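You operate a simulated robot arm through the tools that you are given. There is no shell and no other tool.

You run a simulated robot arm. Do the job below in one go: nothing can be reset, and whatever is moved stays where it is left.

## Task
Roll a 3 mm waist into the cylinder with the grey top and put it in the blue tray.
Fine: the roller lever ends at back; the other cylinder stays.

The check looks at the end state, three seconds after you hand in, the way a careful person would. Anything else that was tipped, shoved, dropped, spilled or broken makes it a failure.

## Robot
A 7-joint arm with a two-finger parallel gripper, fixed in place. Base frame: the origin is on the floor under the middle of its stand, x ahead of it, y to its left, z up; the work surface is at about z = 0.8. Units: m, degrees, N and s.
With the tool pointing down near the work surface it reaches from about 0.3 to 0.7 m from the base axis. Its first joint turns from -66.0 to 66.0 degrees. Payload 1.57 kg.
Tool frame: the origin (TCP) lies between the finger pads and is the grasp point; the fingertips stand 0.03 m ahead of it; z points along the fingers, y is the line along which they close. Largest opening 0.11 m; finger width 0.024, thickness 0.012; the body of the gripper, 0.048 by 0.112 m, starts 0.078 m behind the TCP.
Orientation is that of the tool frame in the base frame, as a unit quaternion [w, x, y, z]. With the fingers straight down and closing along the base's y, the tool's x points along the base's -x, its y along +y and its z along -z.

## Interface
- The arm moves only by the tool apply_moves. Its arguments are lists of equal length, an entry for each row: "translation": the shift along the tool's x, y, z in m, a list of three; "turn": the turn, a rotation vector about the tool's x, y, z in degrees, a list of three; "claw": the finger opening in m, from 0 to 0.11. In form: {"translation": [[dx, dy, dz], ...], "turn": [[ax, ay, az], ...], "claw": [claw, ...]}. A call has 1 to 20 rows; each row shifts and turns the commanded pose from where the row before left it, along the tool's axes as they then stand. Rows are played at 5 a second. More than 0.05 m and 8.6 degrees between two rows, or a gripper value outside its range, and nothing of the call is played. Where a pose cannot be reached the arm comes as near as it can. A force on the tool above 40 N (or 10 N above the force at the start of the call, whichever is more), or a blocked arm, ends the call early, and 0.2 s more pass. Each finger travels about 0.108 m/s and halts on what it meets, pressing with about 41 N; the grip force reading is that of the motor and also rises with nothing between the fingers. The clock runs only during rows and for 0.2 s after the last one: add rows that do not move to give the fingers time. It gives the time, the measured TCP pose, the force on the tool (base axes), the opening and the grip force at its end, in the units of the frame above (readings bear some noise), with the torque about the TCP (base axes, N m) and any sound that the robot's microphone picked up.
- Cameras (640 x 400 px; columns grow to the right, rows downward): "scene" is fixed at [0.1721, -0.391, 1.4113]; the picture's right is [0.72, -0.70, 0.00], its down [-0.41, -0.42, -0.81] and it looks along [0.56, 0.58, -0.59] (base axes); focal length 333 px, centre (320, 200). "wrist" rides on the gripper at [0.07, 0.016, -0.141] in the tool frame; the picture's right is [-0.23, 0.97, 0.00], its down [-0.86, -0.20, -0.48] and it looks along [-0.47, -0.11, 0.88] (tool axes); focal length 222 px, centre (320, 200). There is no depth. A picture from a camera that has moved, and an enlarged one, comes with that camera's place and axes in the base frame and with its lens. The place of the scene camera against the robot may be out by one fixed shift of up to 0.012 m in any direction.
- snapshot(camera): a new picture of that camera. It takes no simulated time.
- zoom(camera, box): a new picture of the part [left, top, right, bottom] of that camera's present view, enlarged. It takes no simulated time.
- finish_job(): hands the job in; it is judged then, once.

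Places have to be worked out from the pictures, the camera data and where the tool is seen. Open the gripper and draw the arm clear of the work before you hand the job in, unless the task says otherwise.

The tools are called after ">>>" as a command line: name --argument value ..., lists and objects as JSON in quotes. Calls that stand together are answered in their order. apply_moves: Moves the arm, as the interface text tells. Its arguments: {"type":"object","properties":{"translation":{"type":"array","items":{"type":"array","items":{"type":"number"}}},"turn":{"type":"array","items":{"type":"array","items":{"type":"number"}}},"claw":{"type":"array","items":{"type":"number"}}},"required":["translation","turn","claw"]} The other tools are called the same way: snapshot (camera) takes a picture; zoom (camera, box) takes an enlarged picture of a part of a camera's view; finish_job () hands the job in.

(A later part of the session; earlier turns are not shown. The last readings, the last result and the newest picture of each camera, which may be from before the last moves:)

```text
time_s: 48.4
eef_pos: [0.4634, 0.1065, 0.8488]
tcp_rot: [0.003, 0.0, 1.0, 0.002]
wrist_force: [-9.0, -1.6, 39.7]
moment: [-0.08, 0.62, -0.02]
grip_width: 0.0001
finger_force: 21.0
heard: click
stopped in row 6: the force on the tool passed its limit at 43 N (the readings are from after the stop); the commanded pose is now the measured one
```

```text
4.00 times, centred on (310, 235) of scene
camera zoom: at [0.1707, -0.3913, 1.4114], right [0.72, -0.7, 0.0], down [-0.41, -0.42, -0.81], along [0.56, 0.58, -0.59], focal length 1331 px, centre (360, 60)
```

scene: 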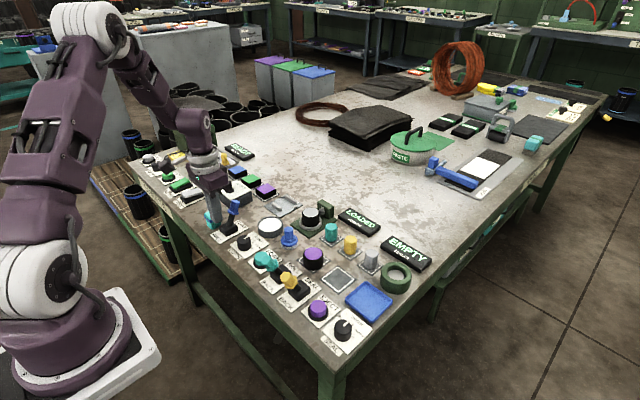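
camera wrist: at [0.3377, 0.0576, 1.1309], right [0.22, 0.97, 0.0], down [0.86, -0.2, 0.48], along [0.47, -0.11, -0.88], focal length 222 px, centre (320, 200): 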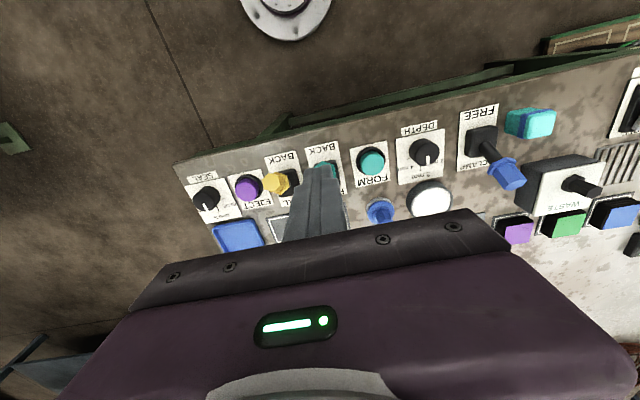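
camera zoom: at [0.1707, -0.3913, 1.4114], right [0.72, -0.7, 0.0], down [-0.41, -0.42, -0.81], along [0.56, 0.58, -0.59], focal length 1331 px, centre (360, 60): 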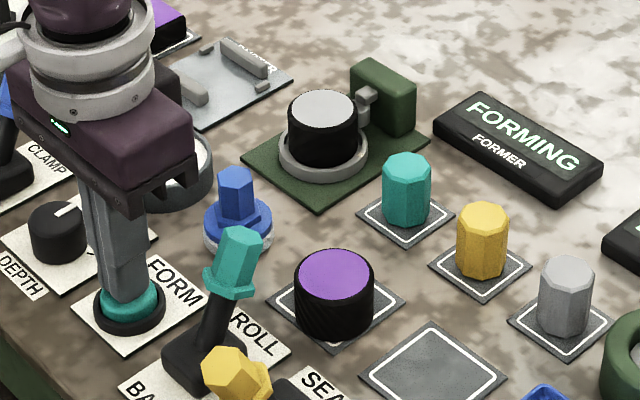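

A click was heard and the display says FORMING. I release the button and wait while watching the display.

>>> apply_moves --translation '[[0, 0, -0.01], [0, 0, -0.02], [0, 0, 0], [0, 0, 0], [0, 0, 0]]' --turn '[[0, 0, 0], [0, 0, 0], [0, 0, 0], [0, 0, 0], [0, 0, 0]]' --claw '[0, 0, 0, 0, 0]'

>>> zoom --camera "scene" --box '[230, 190, 390, 280]'

>>> zoom --camera "scene" --box '[290, 190, 390, 250]'

```text
time_s: 49.6
eef_pos: [0.4643, 0.1083, 0.8751]
tcp_rot: [0.0, 0.0, 1.0, 0.001]
wrist_force: [0.4, 0.9, 0.6]
moment: [-0.01, 0.0, -0.01]
grip_width: 0.0
finger_force: 21.2
```

```text
4.00 times, centred on (310, 235) of scene
camera zoom: at [0.1721, -0.391, 1.4113], right [0.72, -0.7, 0.0], down [-0.41, -0.42, -0.81], along [0.56, 0.58, -0.59], focal length 1331 px, centre (360, 60)
```

zoom: 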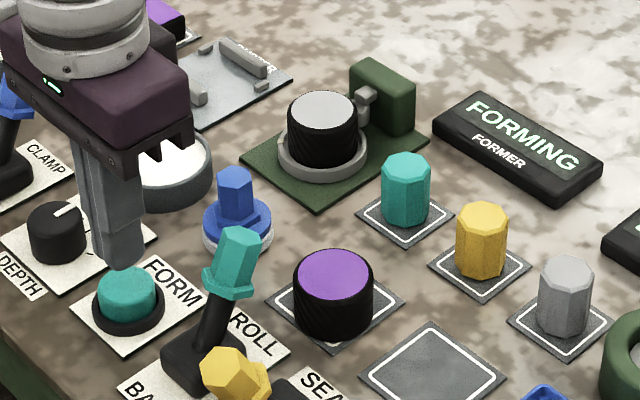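

```text
6.40 times, centred on (340, 220) of scene
camera zoom: at [0.1721, -0.391, 1.4113], right [0.72, -0.7, 0.0], down [-0.41, -0.42, -0.81], along [0.56, 0.58, -0.59], focal length 2130 px, centre (192, 72)
```

zoom: 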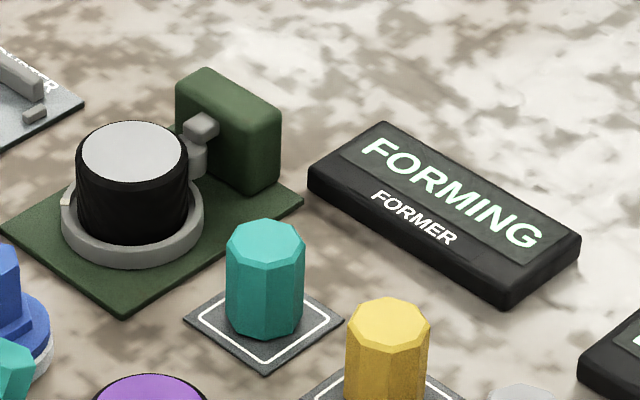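

It is spinning (the seat's white mark has moved) and still FORMING. I wait two more seconds.

>>> apply_moves --translation '[[0, 0, 0], [0, 0, 0], [0, 0, 0], [0, 0, 0], [0, 0, 0], [0, 0, 0], [0, 0, 0], [0, 0, 0]]' --turn '[[0, 0, 0], [0, 0, 0], [0, 0, 0], [0, 0, 0], [0, 0, 0], [0, 0, 0], [0, 0, 0], [0, 0, 0]]' --claw '[0, 0, 0, 0, 0, 0, 0, 0]'

>>> zoom --camera "scene" --box '[290, 190, 390, 250]'

```text
time_s: 51.4
eef_pos: [0.4628, 0.1084, 0.8739]
tcp_rot: [0.001, 0.0, 1.0, 0.001]
wrist_force: [0.4, 0.1, 0.3]
moment: [-0.02, -0.02, -0.01]
grip_width: 0.0
finger_force: 21.7
```

```text
6.40 times, centred on (340, 220) of scene
camera zoom: at [0.1721, -0.391, 1.4113], right [0.72, -0.7, 0.0], down [-0.41, -0.42, -0.81], along [0.56, 0.58, -0.59], focal length 2130 px, centre (192, 72)
```

zoom: 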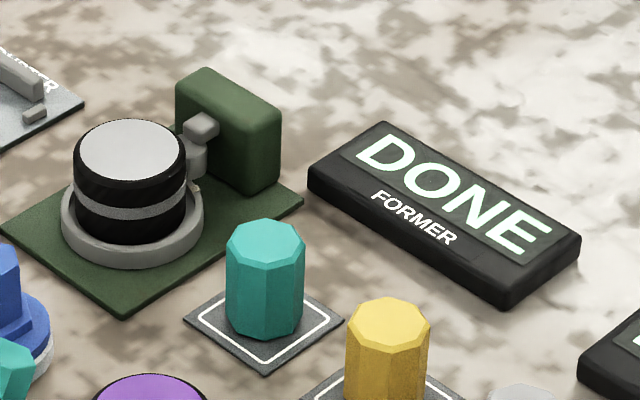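

DONE, and a waist band is visible. Now I pull the ROLL lever back: rise, go over to the +x side of its knob, and descend.

>>> apply_moves --translation '[[0, 0, -0.045], [0, 0, -0.045], [-0.042, -0.01, 0], [-0.04, -0.028, 0], [0, -0.03, 0], [0, 0, 0.035], [0, 0, 0.03], [0, 0, 0]]' --turn '[[0, 0, 0], [0, 0, 0], [0, 0, 0], [0, 0, 0], [0, 0, 0], [0, 0, 0], [0, 0, 0], [0, 0, 0]]' --claw '[0, 0, 0, 0, 0, 0, 0, 0]'

>>> zoom --camera "scene" --box '[240, 200, 350, 290]'

>>> snapshot --camera "wrist"

```text
time_s: 53.2
eef_pos: [0.5418, 0.0371, 0.9014]
tcp_rot: [0.002, 0.002, 1.0, 0.001]
wrist_force: [0.0, -0.5, 0.4]
moment: [0.0, -0.04, 0.0]
grip_width: 0.0
finger_force: 21.7
```

```text
4.44 times, centred on (295, 245) of scene
camera zoom: at [0.1721, -0.391, 1.4113], right [0.72, -0.7, 0.0], down [-0.41, -0.42, -0.81], along [0.56, 0.58, -0.59], focal length 1479 px, centre (431, 0)
```

zoom: 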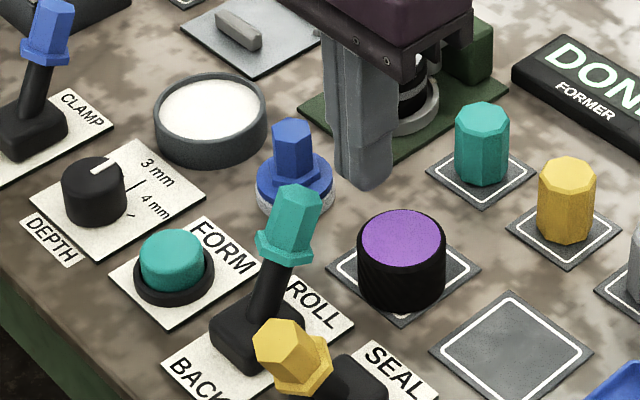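

```text
taken
camera wrist: at [0.4722, 0.0551, 1.0421], right [0.23, 0.97, 0.0], down [0.85, -0.2, 0.48], along [0.47, -0.11, -0.88], focal length 222 px, centre (320, 200)
```

wrist: 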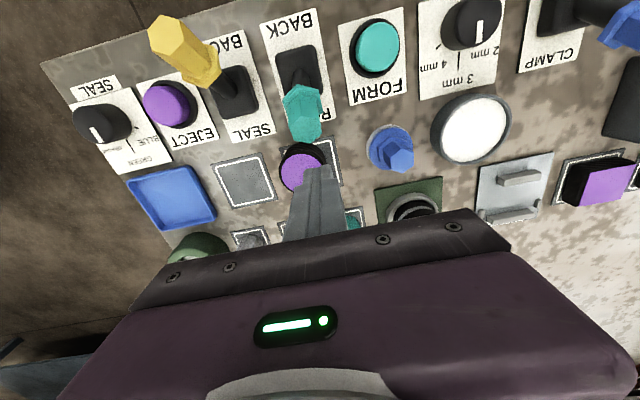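

The fingers are on the +x side of the ROLL knob, aligned in y. I lower 5 mm and pull it toward −x in small steps.

>>> apply_moves --translation '[[0, 0.001, 0.005], [0.01, 0, 0], [0.01, 0, 0], [0.008, 0, 0], [0.008, 0, 0], [0.008, 0, 0], [0, 0, 0]]' --turn '[[0, 0, 0], [0, 0, 0], [0, 0, 0], [0, 0, 0], [0, 0, 0], [0, 0, 0], [0, 0, 0]]' --claw '[0, 0, 0, 0, 0, 0, 0]'

>>> zoom --camera "scene" --box '[240, 200, 350, 290]'

```text
time_s: 54.8
eef_pos: [0.5003, 0.0409, 0.8957]
tcp_rot: [0.0, 0.001, 1.0, 0.001]
wrist_force: [0.0, 0.6, -0.8]
moment: [-0.03, 0.02, 0.02]
grip_width: 0.0
finger_force: 21.0
```

```text
4.44 times, centred on (295, 245) of scene
camera zoom: at [0.1721, -0.391, 1.4113], right [0.72, -0.7, 0.0], down [-0.41, -0.42, -0.81], along [0.56, 0.58, -0.59], focal length 1479 px, centre (431, 0)
```

zoom: 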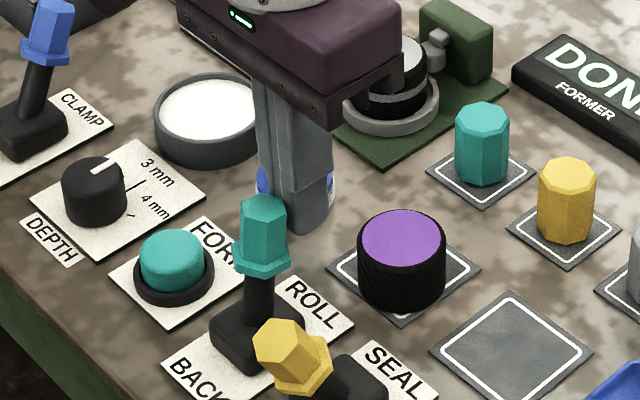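

Lever is past upright. I continue pulling toward BACK until the stop.

>>> apply_moves --translation '[[0.008, 0, 0], [0.008, 0, 0], [0.006, 0, 0], [0.005, 0, 0], [0.004, 0, 0], [0, 0, 0]]' --turn '[[0, 0, 0], [0, 0, 0], [0, 0, 0], [0, 0, 0], [0, 0, 0], [0, 0, 0]]' --claw '[0, 0, 0, 0, 0, 0]'

>>> zoom --camera "scene" --box '[240, 200, 350, 290]'

>>> zoom --camera "scene" --box '[290, 190, 390, 250]'

```text
time_s: 56.2
eef_pos: [0.4682, 0.0407, 0.8952]
tcp_rot: [0.001, 0.0, 1.0, 0.001]
wrist_force: [-0.7, -0.4, -0.9]
moment: [-0.01, -0.02, 0.02]
grip_width: 0.0001
finger_force: 21.3
```

```text
4.44 times, centred on (295, 245) of scene
camera zoom: at [0.1721, -0.391, 1.4113], right [0.72, -0.7, 0.0], down [-0.41, -0.42, -0.81], along [0.56, 0.58, -0.59], focal length 1479 px, centre (431, 0)
```

zoom: 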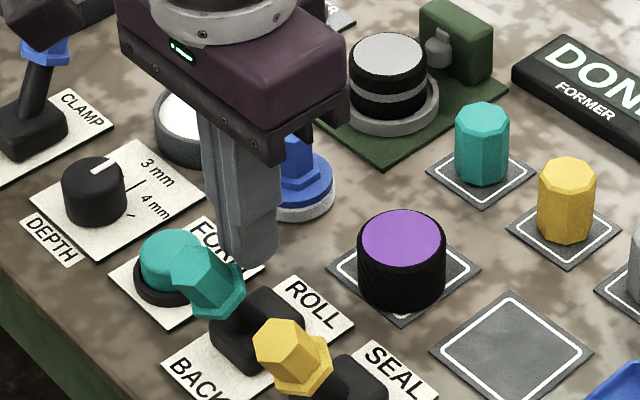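

```text
6.40 times, centred on (340, 220) of scene
camera zoom: at [0.1721, -0.391, 1.4113], right [0.72, -0.7, 0.0], down [-0.41, -0.42, -0.81], along [0.56, 0.58, -0.59], focal length 2130 px, centre (192, 72)
```

zoom: 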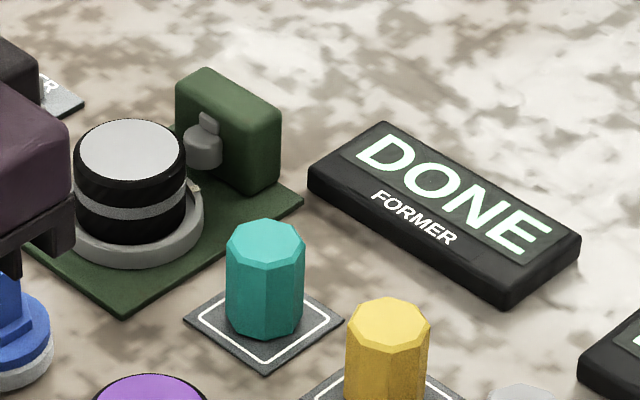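

The roller has retracted and the lever leans back. I push a few millimetres more to make sure it is at its stop.

>>> apply_moves --translation '[[0.004, 0, 0], [0.003, 0, 0], [0.003, 0, 0]]' --turn '[[0, 0, 0], [0, 0, 0], [0, 0, 0]]' --claw '[0, 0, 0]'

>>> zoom --camera "scene" --box '[245, 240, 325, 310]'

```text
time_s: 57.1
eef_pos: [0.4653, 0.0425, 0.8986]
tcp_rot: [0.011, 0.001, 1.0, 0.003]
wrist_force: [4.7, 1.4, 1.7]
moment: [0.01, -0.09, -0.01]
grip_width: 0.0002
finger_force: 20.9
stopped in row 3: the force on the tool passed its limit at 41 N (the readings are from after the stop); the commanded pose is now the measured one
```

```text
5.71 times, centred on (285, 275) of scene
camera zoom: at [0.1721, -0.391, 1.4113], right [0.72, -0.7, 0.0], down [-0.41, -0.42, -0.81], along [0.56, 0.58, -0.59], focal length 1901 px, centre (520, -229)
```

zoom: 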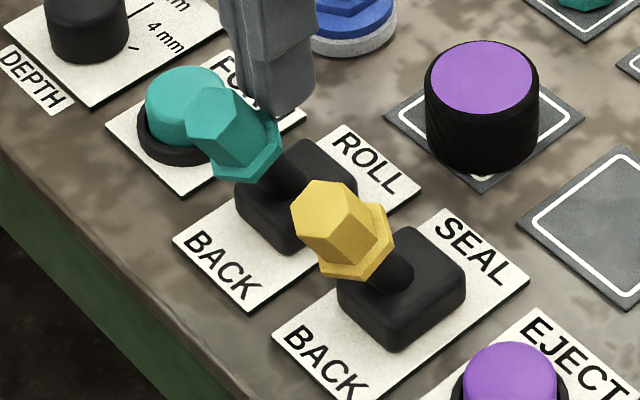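

The ROLL lever matches its original BACK position. Next I put the CLAMP lever back to FREE: rise, level the tool, and go to the +x side of the blue knob.

>>> apply_moves --translation '[[-0.015, 0, 0], [0, 0, -0.045], [0, 0, -0.025], [-0.013, 0.044, 0], [-0.013, 0.044, 0], [-0.013, 0.044, 0], [-0.013, 0.044, 0], [-0.013, 0.044, 0], [0, 0, 0]]' --turn '[[0, 1.26, 0], [0.34, 0, -0.1], [0, 0, 0], [0, 0, 0], [0, 0, 0], [0, 0, 0], [0, 0, 0], [0, 0, 0], [0, 0, 0]]' --claw '[0, 0, 0, 0, 0, 0, 0, 0, 0]'

>>> snapshot --camera "wrist"

>>> snapshot --camera "scene"

```text
time_s: 59.1
eef_pos: [0.5443, 0.2626, 0.9689]
tcp_rot: [0.0, -0.001, 1.0, -0.001]
wrist_force: [-0.6, -0.6, 0.2]
moment: [0.0, -0.02, 0.02]
grip_width: 0.0
finger_force: 20.8
```

```text
taken
camera wrist: at [0.4748, 0.2802, 1.1097], right [0.23, 0.97, 0.0], down [0.86, -0.2, 0.48], along [0.46, -0.11, -0.88], focal length 222 px, centre (320, 200)
```

wrist: 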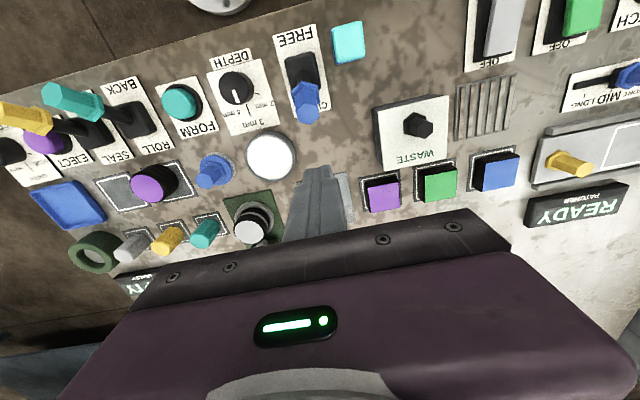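

```text
taken
```

scene: 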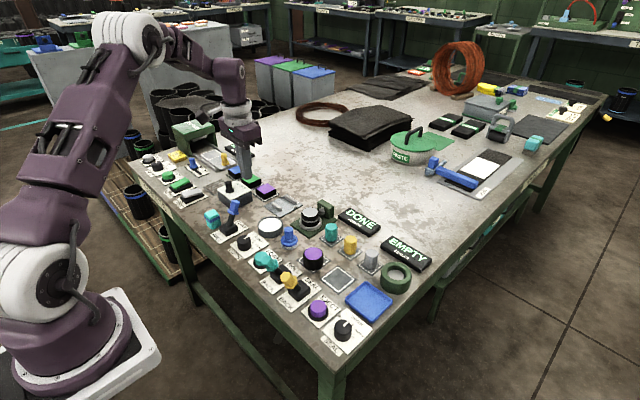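

Clear of the WASTE box (its edge is at y≈0.33). I descend on the +x side of the clamp knob.

>>> apply_moves --translation '[[0, 0, 0.035], [0, 0, 0.035], [0, 0, 0.003], [0.01, 0, 0], [0.01, 0, 0], [0.008, 0, 0], [0.008, 0, 0], [0.008, 0, 0], [0, 0, 0]]' --turn '[[0, 0, 0], [0, 0, 0], [0, 0, 0], [0, 0, 0], [0, 0, 0], [0, 0, 0], [0, 0, 0], [0, 0, 0], [0, 0, 0]]' --claw '[0, 0, 0, 0, 0, 0, 0, 0, 0]'

>>> zoom --camera "scene" --box '[180, 170, 290, 260]'

```text
time_s: 61.1
eef_pos: [0.4997, 0.2612, 0.8929]
tcp_rot: [-0.001, 0.0, 1.0, -0.001]
wrist_force: [-0.3, -0.1, 0.0]
moment: [0.01, -0.04, 0.0]
grip_width: 0.0001
finger_force: 21.2
```

```text
4.44 times, centred on (235, 215) of scene
camera zoom: at [0.1721, -0.391, 1.4113], right [0.72, -0.7, 0.0], down [-0.41, -0.42, -0.81], along [0.56, 0.58, -0.59], focal length 1479 px, centre (698, 133)
```

zoom: 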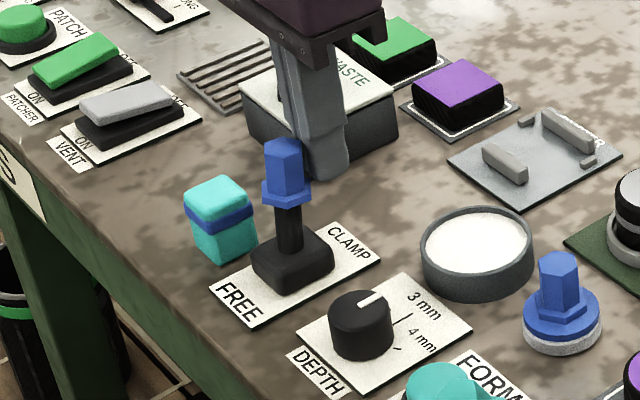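

The clamp lever is about upright. I continue toward FREE until its stop.

>>> apply_moves --translation '[[0.008, 0, 0], [0.008, 0, 0], [0.006, 0, 0], [0.005, 0, 0], [0.005, 0, 0], [0.003, 0, 0], [0.003, 0, 0]]' --turn '[[0, 0, 0], [0, 0, 0], [0, 0, 0], [0, 0, 0], [0, 0, 0], [0, 0, 0], [0, 0, 0]]' --claw '[0, 0, 0, 0, 0, 0, 0]'

>>> zoom --camera "scene" --box '[180, 170, 290, 260]'

>>> zoom --camera "scene" --box '[290, 190, 390, 250]'

```text
time_s: 62.7
eef_pos: [0.4661, 0.2611, 0.8961]
tcp_rot: [0.005, -0.001, 1.0, 0.002]
wrist_force: [37.7, 0.0, 4.7]
moment: [0.08, -1.08, 0.08]
grip_width: 0.0
finger_force: 21.0
```

```text
4.44 times, centred on (235, 215) of scene
camera zoom: at [0.1729, -0.3911, 1.4112], right [0.72, -0.7, 0.0], down [-0.41, -0.42, -0.81], along [0.56, 0.58, -0.59], focal length 1479 px, centre (698, 133)
```

zoom: 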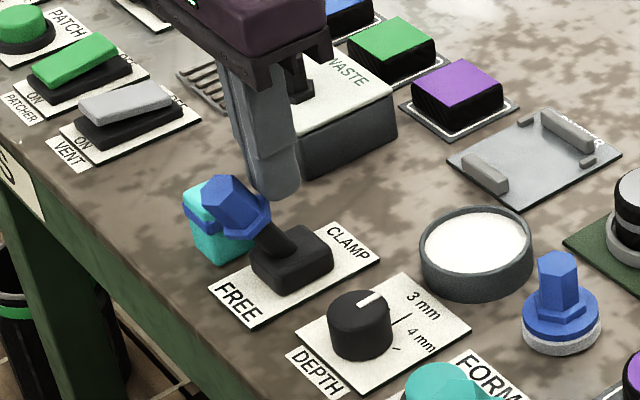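

```text
6.40 times, centred on (340, 220) of scene
camera zoom: at [0.1729, -0.3911, 1.4112], right [0.72, -0.7, 0.0], down [-0.41, -0.42, -0.81], along [0.56, 0.58, -0.59], focal length 2130 px, centre (192, 72)
```

zoom: 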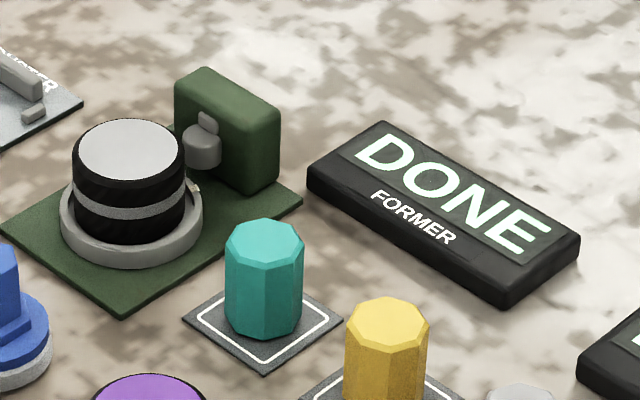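

The clamp lever is back at FREE, and the former still says DONE. I back off, rise and go above the cylinder in the seat with the fingers open.

>>> apply_moves --translation '[[-0.025, 0, 0], [0, 0, -0.04], [0, 0, -0.04], [-0.03, -0.026, 0], [-0.03, -0.026, 0], [-0.03, -0.026, 0], [-0.03, -0.026, 0], [-0.035, -0.026, 0], [0, 0, 0], [0, 0, 0]]' --turn '[[0, 0, 0], [0, 0, 0], [0, 0, 0], [0, 0, 0], [0, 0, 0], [0, 0, 0], [0, 0, 0], [0, 0, 0], [0, 0, 0], [0, 0, 0]]' --claw '[0, 0, 0, 0.0, 0.02, 0.04, 0.055, 0.062, 0.062, 0.062]'

>>> snapshot --camera "wrist"

>>> zoom --camera "wrist" --box '[240, 100, 400, 240]'

>>> zoom --camera "scene" --box '[190, 180, 310, 270]'

```text
time_s: 64.9
eef_pos: [0.6424, 0.1309, 0.9739]
tcp_rot: [-0.002, 0.0, 1.0, -0.002]
wrist_force: [-0.2, 0.6, 1.1]
moment: [-0.02, 0.0, -0.01]
grip_width: 0.0619
finger_force: 0.0
```

```text
taken
camera wrist: at [0.5729, 0.1503, 1.1154], right [0.22, 0.97, 0.0], down [0.86, -0.2, 0.48], along [0.46, -0.11, -0.88], focal length 222 px, centre (320, 200)
```

wrist: 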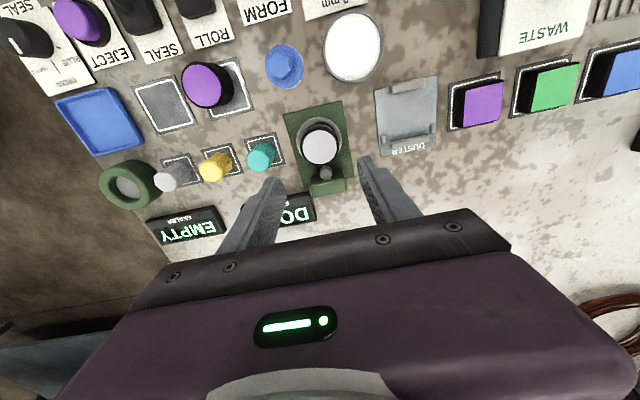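

```text
2.86 times, centred on (320, 170) of wrist
camera zoom: at [0.5729, 0.1503, 1.1154], right [0.22, 0.97, 0.0], down [0.86, -0.2, 0.48], along [0.46, -0.11, -0.88], focal length 635 px, centre (320, 286)
```

zoom: 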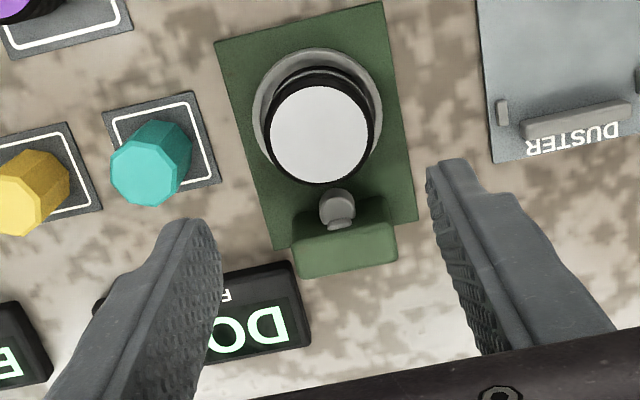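

```text
4.44 times, centred on (250, 225) of scene
camera zoom: at [0.1721, -0.391, 1.4113], right [0.72, -0.7, 0.0], down [-0.41, -0.42, -0.81], along [0.56, 0.58, -0.59], focal length 1479 px, centre (631, 89)
```

zoom: 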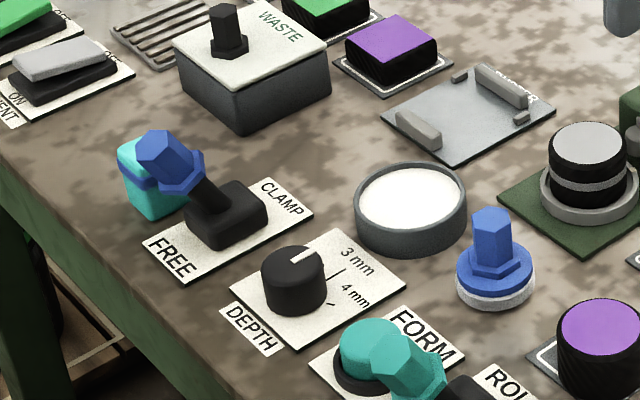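

The cylinder is within ~1.5 mm of the tool axis. I descend around it to just above grasp height and check.

>>> apply_moves --translation '[[0, -0.001, 0.035], [0, 0, 0.035], [0, 0, 0.03], [0, 0, 0.01], [0, 0, 0]]' --turn '[[0, 0, 0], [0, 0, 0], [0, 0, 0], [0, 0, 0], [0, 0, 0]]' --claw '[0.064, 0.064, 0.064, 0.064, 0.064]'

>>> zoom --camera "wrist" --box '[240, 110, 400, 240]'

>>> zoom --camera "scene" --box '[295, 190, 345, 235]'

```text
time_s: 66.1
eef_pos: [0.6428, 0.1296, 0.8643]
tcp_rot: [-0.001, -0.001, 1.0, 0.0]
wrist_force: [-0.7, 0.2, 0.2]
moment: [-0.02, -0.01, -0.03]
grip_width: 0.064
finger_force: 0.1
```

```text
3.08 times, centred on (320, 175) of wrist
camera zoom: at [0.5722, 0.1484, 1.0054], right [0.22, 0.97, 0.0], down [0.86, -0.2, 0.48], along [0.46, -0.11, -0.88], focal length 684 px, centre (320, 277)
```

zoom: 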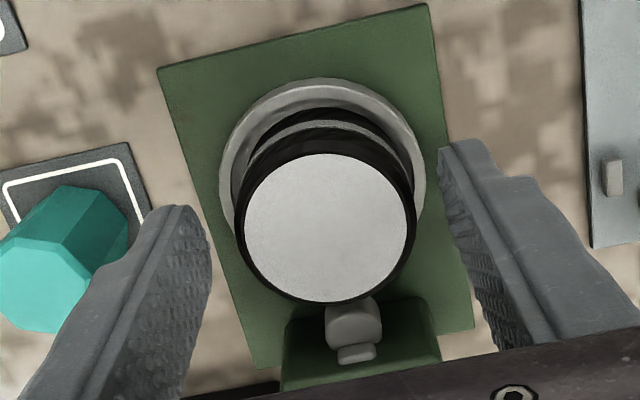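

```text
8.89 times, centred on (320, 212) of scene
camera zoom: at [0.1721, -0.391, 1.4113], right [0.72, -0.7, 0.0], down [-0.41, -0.42, -0.81], along [0.56, 0.58, -0.59], focal length 2958 px, centre (320, 89)
```

zoom: 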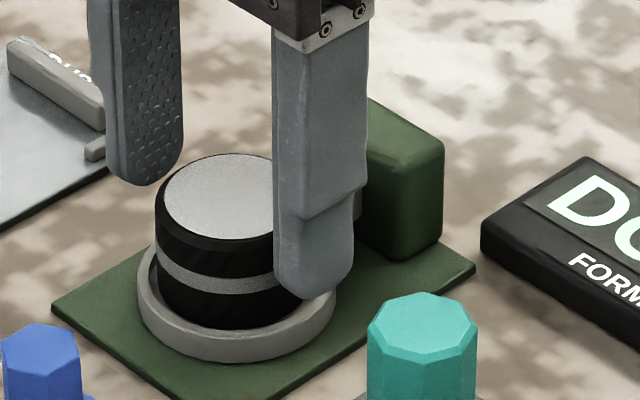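

Still centred. I lower the last 16 mm carefully and close on the cylinder.

>>> apply_moves --translation '[[0, 0.001, 0.006], [0, 0, 0.005], [0, 0, 0.003], [0, 0, 0.0015], [0, 0, 0]]' --turn '[[0, 0, 0], [0, 0, 0], [0, 0, 0], [0, 0, 0], [0, 0, 0]]' --claw '[0.064, 0.064, 0.064, 0.064, 0.064]'

>>> zoom --camera "scene" --box '[295, 190, 345, 235]'

```text
time_s: 67.3
eef_pos: [0.6425, 0.133, 0.8491]
tcp_rot: [0.0, -0.001, 1.0, 0.0]
wrist_force: [0.3, 0.6, 0.4]
moment: [-0.01, 0.0, -0.01]
grip_width: 0.0639
finger_force: 0.0
```

```text
8.89 times, centred on (320, 212) of scene
camera zoom: at [0.1721, -0.391, 1.4113], right [0.72, -0.7, 0.0], down [-0.41, -0.42, -0.81], along [0.56, 0.58, -0.59], focal length 2958 px, centre (320, 89)
```

zoom: 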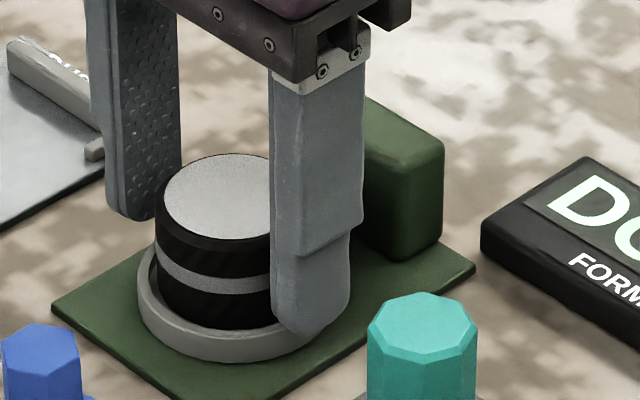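

I check centring once more from the wrist before closing.

>>> zoom --camera "wrist" --box '[240, 110, 400, 240]'

```text
3.08 times, centred on (320, 175) of wrist
camera zoom: at [0.5725, 0.1501, 0.9902], right [0.22, 0.97, 0.0], down [0.86, -0.2, 0.48], along [0.46, -0.11, -0.88], focal length 684 px, centre (320, 277)
```

zoom: 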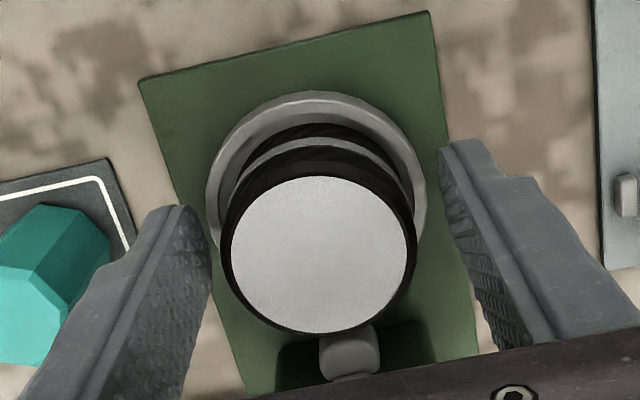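

The cylinder is about 1.3 mm toward −y; I shift by that and close the gripper.

>>> apply_moves --translation '[[0, -0.0014, 0], [0, 0, 0], [0, 0, 0], [0, 0, 0], [0, 0, 0], [0, 0, 0]]' --turn '[[0, 0, 0], [0, 0, 0], [0, 0, 0], [0, 0, 0], [0, 0, 0], [0, 0, 0]]' --claw '[0.062, 0.055, 0.049, 0.04, 0.03, 0.03]'

>>> apply_moves --translation '[[0, 0, -0.002], [0, 0, -0.003], [0, 0, -0.003], [0, 0, 0]]' --turn '[[0, 0, 0], [0, 0, 0], [0, 0, 0], [0, 0, 0]]' --claw '[0.03, 0.03, 0.03, 0.03]'

>>> zoom --camera "scene" --box '[295, 190, 345, 235]'

>>> zoom --camera "wrist" --box '[240, 110, 400, 240]'

```text
time_s: 68.7
eef_pos: [0.6412, 0.1319, 0.8491]
tcp_rot: [-0.001, 0.0, 1.0, -0.002]
wrist_force: [-0.2, -0.6, 0.8]
moment: [-0.02, -0.04, 0.0]
grip_width: 0.0468
finger_force: 41.7
```

```text
time_s: 69.7
eef_pos: [0.6421, 0.1306, 0.8566]
tcp_rot: [0.0, -0.001, 1.0, 0.0]
wrist_force: [0.6, 1.2, -1.2]
moment: [0.0, -0.02, 0.01]
grip_width: 0.0466
finger_force: 40.6
```

```text
8.89 times, centred on (320, 212) of scene
camera zoom: at [0.1721, -0.391, 1.4113], right [0.72, -0.7, 0.0], down [-0.41, -0.42, -0.81], along [0.56, 0.58, -0.59], focal length 2958 px, centre (320, 89)
```

zoom: 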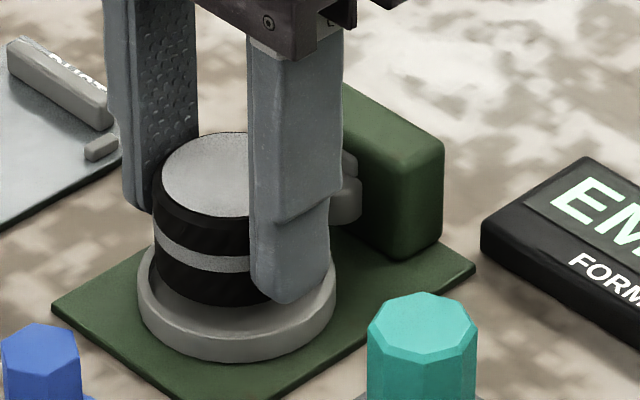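

```text
3.08 times, centred on (320, 175) of wrist
camera zoom: at [0.5722, 0.1499, 0.9978], right [0.22, 0.97, 0.0], down [0.86, -0.2, 0.48], along [0.46, -0.11, -0.88], focal length 684 px, centre (320, 277)
```

zoom: 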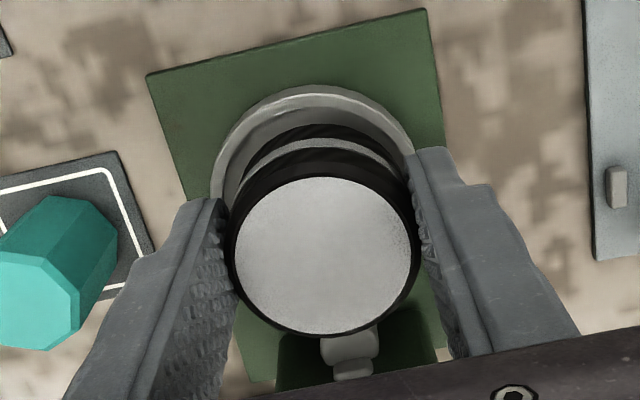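

It is lifted out and the former shows EMPTY; grip holds at 46.6 mm. I raise it gently to TCP z≈0.94.

>>> apply_moves --translation '[[0, 0, -0.005], [0, 0, -0.008], [0, 0, -0.01], [0, 0, -0.012], [0, 0, -0.012], [0, 0, -0.012], [0, 0, -0.012], [0, 0, -0.008], [0, 0, -0.004], [0, 0, 0]]' --turn '[[0, 0, 0], [0, 0, 0], [0, 0, 0], [0, 0, 0], [0, 0, 0], [0, 0, 0], [0, 0, 0], [0, 0, 0], [0, 0, 0], [0, 0, 0]]' --claw '[0.03, 0.03, 0.03, 0.03, 0.03, 0.03, 0.03, 0.03, 0.03, 0.03]'

>>> snapshot --camera "wrist"

```text
time_s: 71.9
eef_pos: [0.6417, 0.1303, 0.9393]
tcp_rot: [-0.001, 0.0, 1.0, -0.001]
wrist_force: [-0.2, 0.3, -0.8]
moment: [0.01, -0.04, 0.02]
grip_width: 0.0467
finger_force: 41.0
```

```text
taken
camera wrist: at [0.572, 0.1489, 1.0804], right [0.22, 0.97, 0.0], down [0.86, -0.2, 0.48], along [0.46, -0.11, -0.88], focal length 222 px, centre (320, 200)
```

wrist: 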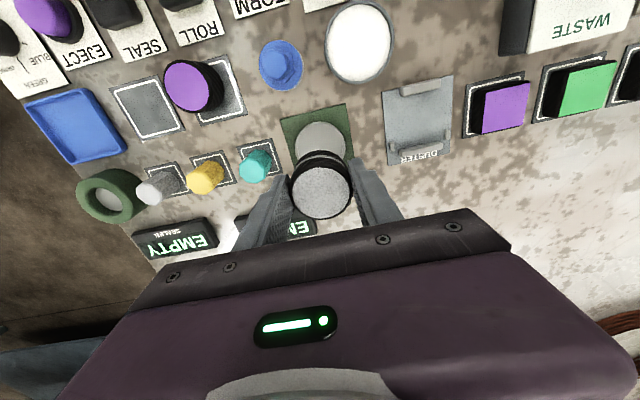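

Held firmly. I carry it at this height to above the blue tray at about (0.557, −0.1445) in gentle steps.

>>> apply_moves --translation '[[0.003, -0.006, 0], [0.004, -0.012, 0], [0.005, -0.016, 0], [0.005, -0.018, 0], [0.005, -0.018, 0], [0.005, -0.018, 0], [0.005, -0.018, 0], [0.005, -0.018, 0], [0.005, -0.018, 0], [0.005, -0.018, 0], [0.005, -0.018, 0], [0.005, -0.018, 0], [0.005, -0.018, 0], [0.005, -0.018, 0], [0.005, -0.018, 0], [0.005, -0.014, 0], [0.005, -0.008, 0], [0.003, -0.003, 0], [0, 0, 0]]' --turn '[[0, 0, 0], [0, 0, 0], [0, 0, 0], [0, 0, 0], [0, 0, 0], [0, 0, 0], [0, 0, 0], [0, 0, 0], [0, 0, 0], [0, 0, 0], [0, 0, 0], [0, 0, 0], [0, 0, 0], [0, 0, 0], [0, 0, 0], [0, 0, 0], [0, 0, 0], [0, 0, 0], [0, 0, 0]]' --claw '[0.03, 0.03, 0.03, 0.03, 0.03, 0.03, 0.03, 0.03, 0.03, 0.03, 0.03, 0.03, 0.03, 0.03, 0.03, 0.03, 0.03, 0.03, 0.03]'

>>> zoom --camera "wrist" --box '[240, 90, 400, 240]'

>>> zoom --camera "scene" --box '[300, 220, 430, 340]'

```text
time_s: 75.9
eef_pos: [0.5579, -0.145, 0.9397]
tcp_rot: [0.0, -0.001, 1.0, -0.002]
wrist_force: [0.2, 0.2, -0.4]
moment: [0.01, -0.02, -0.01]
grip_width: 0.0467
finger_force: 40.7
```

```text
2.67 times, centred on (320, 165) of wrist
camera zoom: at [0.4876, -0.1269, 1.081], right [0.22, 0.97, 0.0], down [0.86, -0.2, 0.48], along [0.46, -0.11, -0.88], focal length 592 px, centre (320, 293)
```

zoom: 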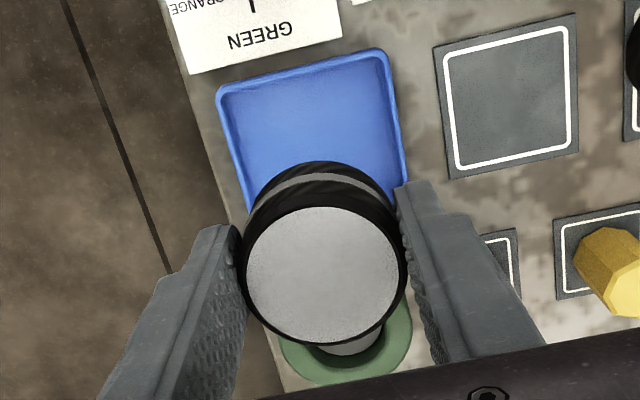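

```text
3.33 times, centred on (365, 280) of scene
camera zoom: at [0.1721, -0.391, 1.4113], right [0.72, -0.7, 0.0], down [-0.41, -0.42, -0.81], along [0.56, 0.58, -0.59], focal length 1109 px, centre (170, -67)
```

zoom: 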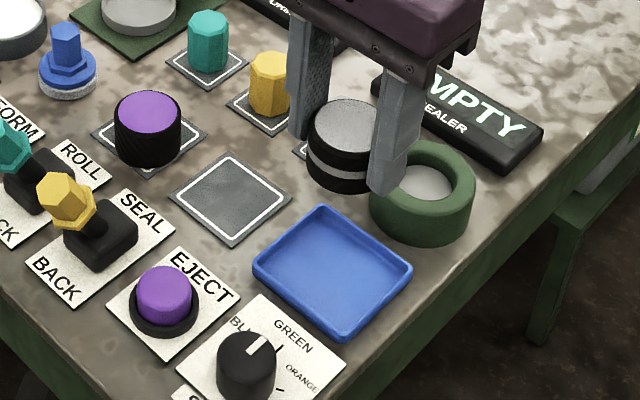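

The tray spans x 0.521–0.593, y −0.181 to −0.106, so the cylinder hangs over its centre. I lower most of the way.

>>> apply_moves --translation '[[0, 0, 0.006], [0, 0, 0.012], [0, 0, 0.014], [0, 0, 0.014], [0, 0, 0.014], [0, 0, 0.012], [0, 0, 0.008], [0, 0, 0.005], [0, 0, 0]]' --turn '[[0, 0, 0], [0, 0, 0], [0, 0, 0], [0, 0, 0], [0, 0, 0], [0, 0, 0], [0, 0, 0], [0, 0, 0], [0, 0, 0]]' --claw '[0.03, 0.03, 0.03, 0.03, 0.03, 0.03, 0.03, 0.03, 0.03]'

>>> zoom --camera "wrist" --box '[240, 90, 400, 240]'

>>> zoom --camera "scene" --box '[330, 250, 410, 330]'

```text
time_s: 77.9
eef_pos: [0.5572, -0.1454, 0.8557]
tcp_rot: [-0.001, -0.001, 1.0, 0.0]
wrist_force: [0.3, 0.8, -0.1]
moment: [0.02, -0.06, 0.01]
grip_width: 0.0466
finger_force: 41.3
```

```text
2.67 times, centred on (320, 165) of wrist
camera zoom: at [0.4876, -0.1271, 0.9971], right [0.22, 0.97, 0.0], down [0.86, -0.2, 0.48], along [0.46, -0.11, -0.88], focal length 592 px, centre (320, 293)
```

zoom: 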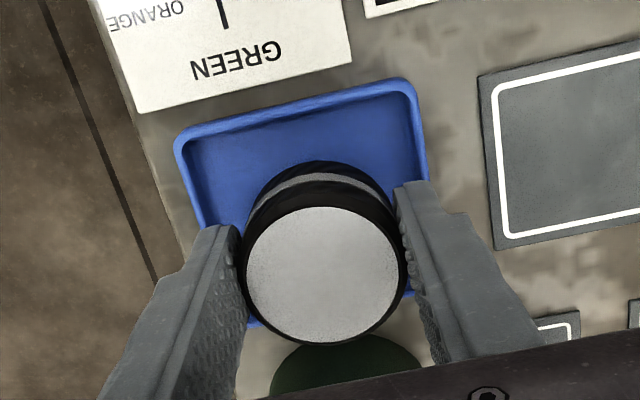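

```text
5.00 times, centred on (370, 290) of scene
camera zoom: at [0.1721, -0.391, 1.4113], right [0.72, -0.7, 0.0], down [-0.41, -0.42, -0.81], along [0.56, 0.58, -0.59], focal length 1664 px, centre (70, -250)
```

zoom: 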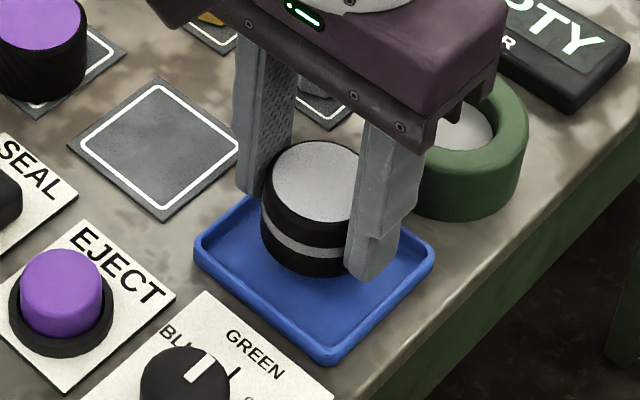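

Well over the tray, base about 15 mm above its floor. I lower slowly until contact.

>>> apply_moves --translation '[[0, 0, 0.005], [0, 0, 0.004], [0, 0, 0.002], [0, 0, 0.001], [0, 0, 0]]' --turn '[[0, 0, 0], [0, 0, 0], [0, 0, 0], [0, 0, 0], [0, 0, 0]]' --claw '[0.03, 0.03, 0.03, 0.03, 0.03]'

>>> zoom --camera "scene" --box '[330, 250, 410, 330]'

>>> zoom --camera "wrist" --box '[240, 90, 400, 240]'

```text
time_s: 79.1
eef_pos: [0.557, -0.1463, 0.8424]
tcp_rot: [-0.001, -0.001, 1.0, -0.001]
wrist_force: [0.0, 1.2, 1.4]
moment: [0.11, 0.05, -0.02]
grip_width: 0.0468
finger_force: 40.8
```

```text
5.00 times, centred on (370, 290) of scene
camera zoom: at [0.172, -0.391, 1.4113], right [0.72, -0.7, 0.0], down [-0.41, -0.42, -0.81], along [0.56, 0.58, -0.59], focal length 1664 px, centre (70, -250)
```

zoom: 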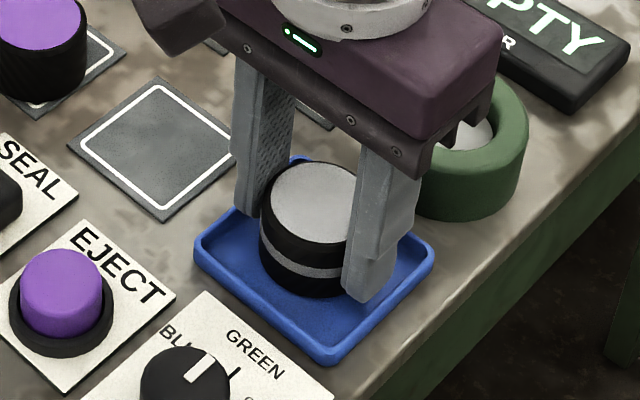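

```text
2.67 times, centred on (320, 165) of wrist
camera zoom: at [0.4878, -0.1272, 0.9838], right [0.22, 0.97, 0.0], down [0.86, -0.2, 0.48], along [0.46, -0.11, -0.88], focal length 592 px, centre (320, 293)
```

zoom: 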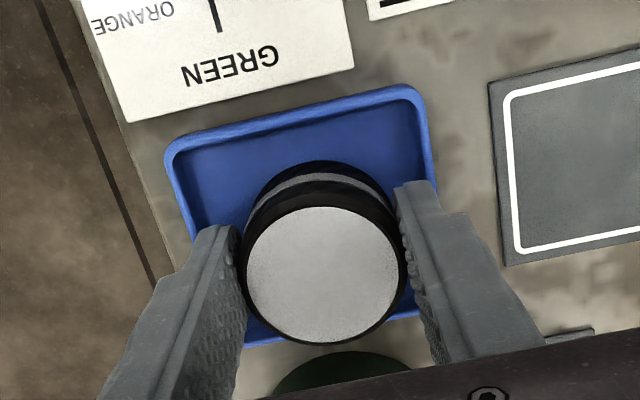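

Nearly down (slight contact reading). I lower by another 1–2 mm in half-millimetre steps.

>>> apply_moves --translation '[[0, 0, 0.0005], [0, 0, 0.0005], [0, 0, 0]]' --turn '[[0, 0, 0], [0, 0, 0], [0, 0, 0]]' --claw '[0.03, 0.03, 0.03]'

```text
time_s: 79.9
eef_pos: [0.5573, -0.1454, 0.8413]
tcp_rot: [0.0, -0.002, 1.0, -0.001]
wrist_force: [-7.2, 1.1, 33.0]
moment: [0.14, 0.24, 0.02]
grip_width: 0.0468
finger_force: 40.9
```

Firm contact: the cylinder is resting on the tray floor. I relieve the pressure by half a millimetre and open slowly.

>>> apply_moves --translation '[[0, 0, -0.0007], [0, 0, 0], [0, 0, 0], [0, 0, 0]]' --turn '[[0, 0, 0], [0, 0, 0], [0, 0, 0], [0, 0, 0]]' --claw '[0.03, 0.046, 0.05, 0.052]'

>>> zoom --camera "scene" --box '[330, 250, 410, 330]'

>>> zoom --camera "wrist" --box '[240, 90, 400, 240]'

```text
time_s: 80.9
eef_pos: [0.5563, -0.1447, 0.8412]
tcp_rot: [-0.001, -0.001, 1.0, -0.001]
wrist_force: [7.7, -7.5, 9.3]
moment: [0.15, -0.32, -0.33]
grip_width: 0.0478
finger_force: 0.1
```

```text
5.00 times, centred on (370, 290) of scene
camera zoom: at [0.1721, -0.3911, 1.4113], right [0.72, -0.7, 0.0], down [-0.41, -0.42, -0.81], along [0.56, 0.58, -0.59], focal length 1664 px, centre (70, -250)
```

zoom: 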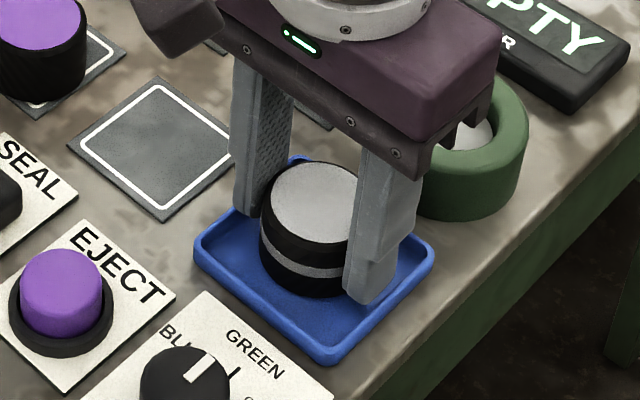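

```text
2.67 times, centred on (320, 165) of wrist
camera zoom: at [0.4875, -0.1272, 0.9831], right [0.23, 0.97, 0.0], down [0.86, -0.2, 0.48], along [0.47, -0.11, -0.88], focal length 592 px, centre (320, 293)
```

zoom: 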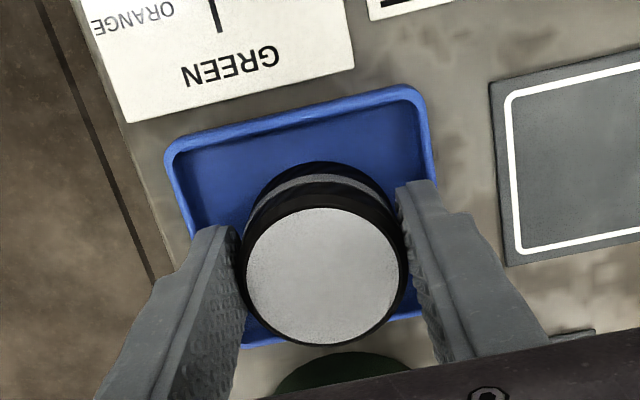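

The fingers are blocked by the tray's rim at 47.8 mm, but the cylinder (46.7 mm) is loose. I stop pushing outward, raise a few millimetres above the rim, then open.

>>> apply_moves --translation '[[0, 0, 0], [0, 0, -0.0015], [0, 0, -0.0015], [0, 0, 0]]' --turn '[[0, 0, 0], [0, 0, 0], [0, 0, 0], [0, 0, 0]]' --claw '[0.0477, 0.0477, 0.0477, 0.0477]'

>>> zoom --camera "scene" --box '[330, 250, 410, 330]'

>>> zoom --camera "wrist" --box '[240, 90, 400, 240]'

```text
time_s: 81.9
eef_pos: [0.5572, -0.1444, 0.8452]
tcp_rot: [-0.002, -0.002, 1.0, 0.0]
wrist_force: [1.1, 0.2, -0.3]
moment: [0.0, 0.0, 0.0]
grip_width: 0.0482
finger_force: 0.5
```

```text
5.00 times, centred on (370, 290) of scene
camera zoom: at [0.1721, -0.391, 1.4113], right [0.72, -0.7, 0.0], down [-0.41, -0.42, -0.81], along [0.56, 0.58, -0.59], focal length 1664 px, centre (70, -250)
```

zoom: 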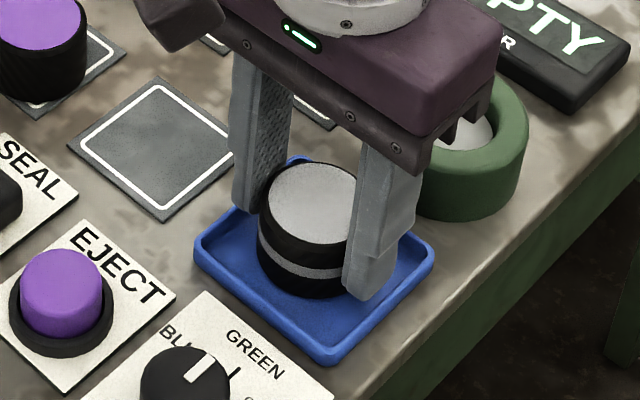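

```text
2.67 times, centred on (320, 165) of wrist
camera zoom: at [0.4877, -0.1269, 0.9857], right [0.22, 0.97, 0.0], down [0.86, -0.2, 0.48], along [0.46, -0.11, -0.88], focal length 592 px, centre (320, 293)
```

zoom: 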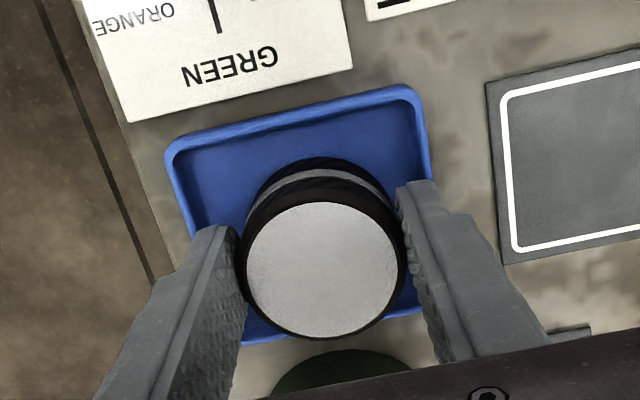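

Free of contact, and the cylinder stayed down. I raise 4 mm more, open fully, then lift away.

>>> apply_moves --translation '[[0, 0, -0.002], [0, 0, -0.002], [0, 0, 0], [0, 0, 0], [0, 0, 0], [0, 0, -0.005], [0, 0, -0.01]]' --turn '[[0, 0, 0], [0, 0, 0], [0, 0, 0], [0, 0, 0], [0, 0, 0], [0, 0, 0], [0, 0, 0]]' --claw '[0.0477, 0.0477, 0.052, 0.06, 0.064, 0.064, 0.064]'

>>> zoom --camera "scene" --box '[330, 250, 410, 330]'

>>> zoom --camera "wrist" --box '[240, 90, 400, 240]'

```text
time_s: 83.5
eef_pos: [0.557, -0.1449, 0.8646]
tcp_rot: [-0.001, 0.0, 1.0, -0.001]
wrist_force: [-0.3, 0.1, 0.0]
moment: [-0.02, -0.02, -0.01]
grip_width: 0.0639
finger_force: 0.0
```

```text
5.00 times, centred on (370, 290) of scene
camera zoom: at [0.1721, -0.391, 1.4113], right [0.72, -0.7, 0.0], down [-0.41, -0.42, -0.81], along [0.56, 0.58, -0.59], focal length 1664 px, centre (70, -250)
```

zoom: 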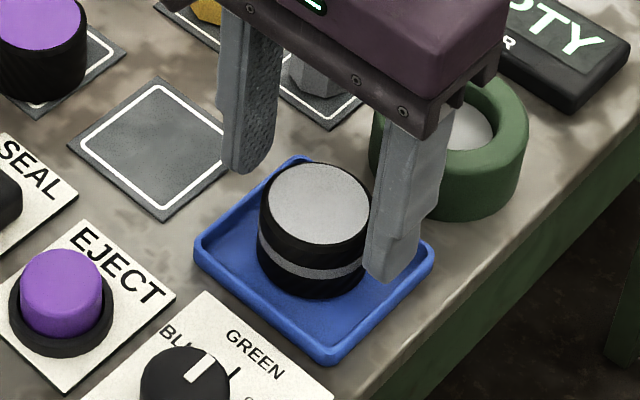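

```text
2.67 times, centred on (320, 165) of wrist
camera zoom: at [0.4871, -0.1274, 1.0059], right [0.22, 0.97, 0.0], down [0.86, -0.2, 0.48], along [0.46, -0.11, -0.88], focal length 592 px, centre (320, 293)
```

zoom: 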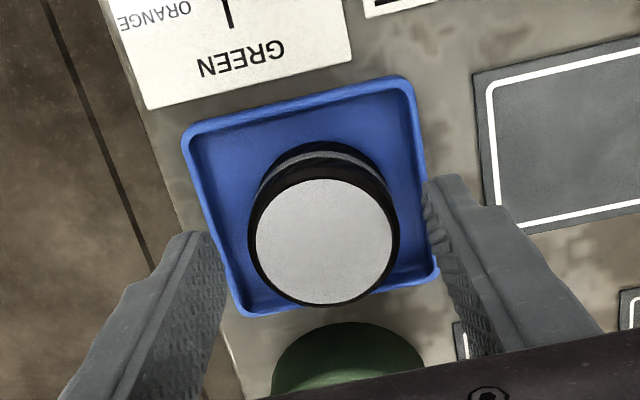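

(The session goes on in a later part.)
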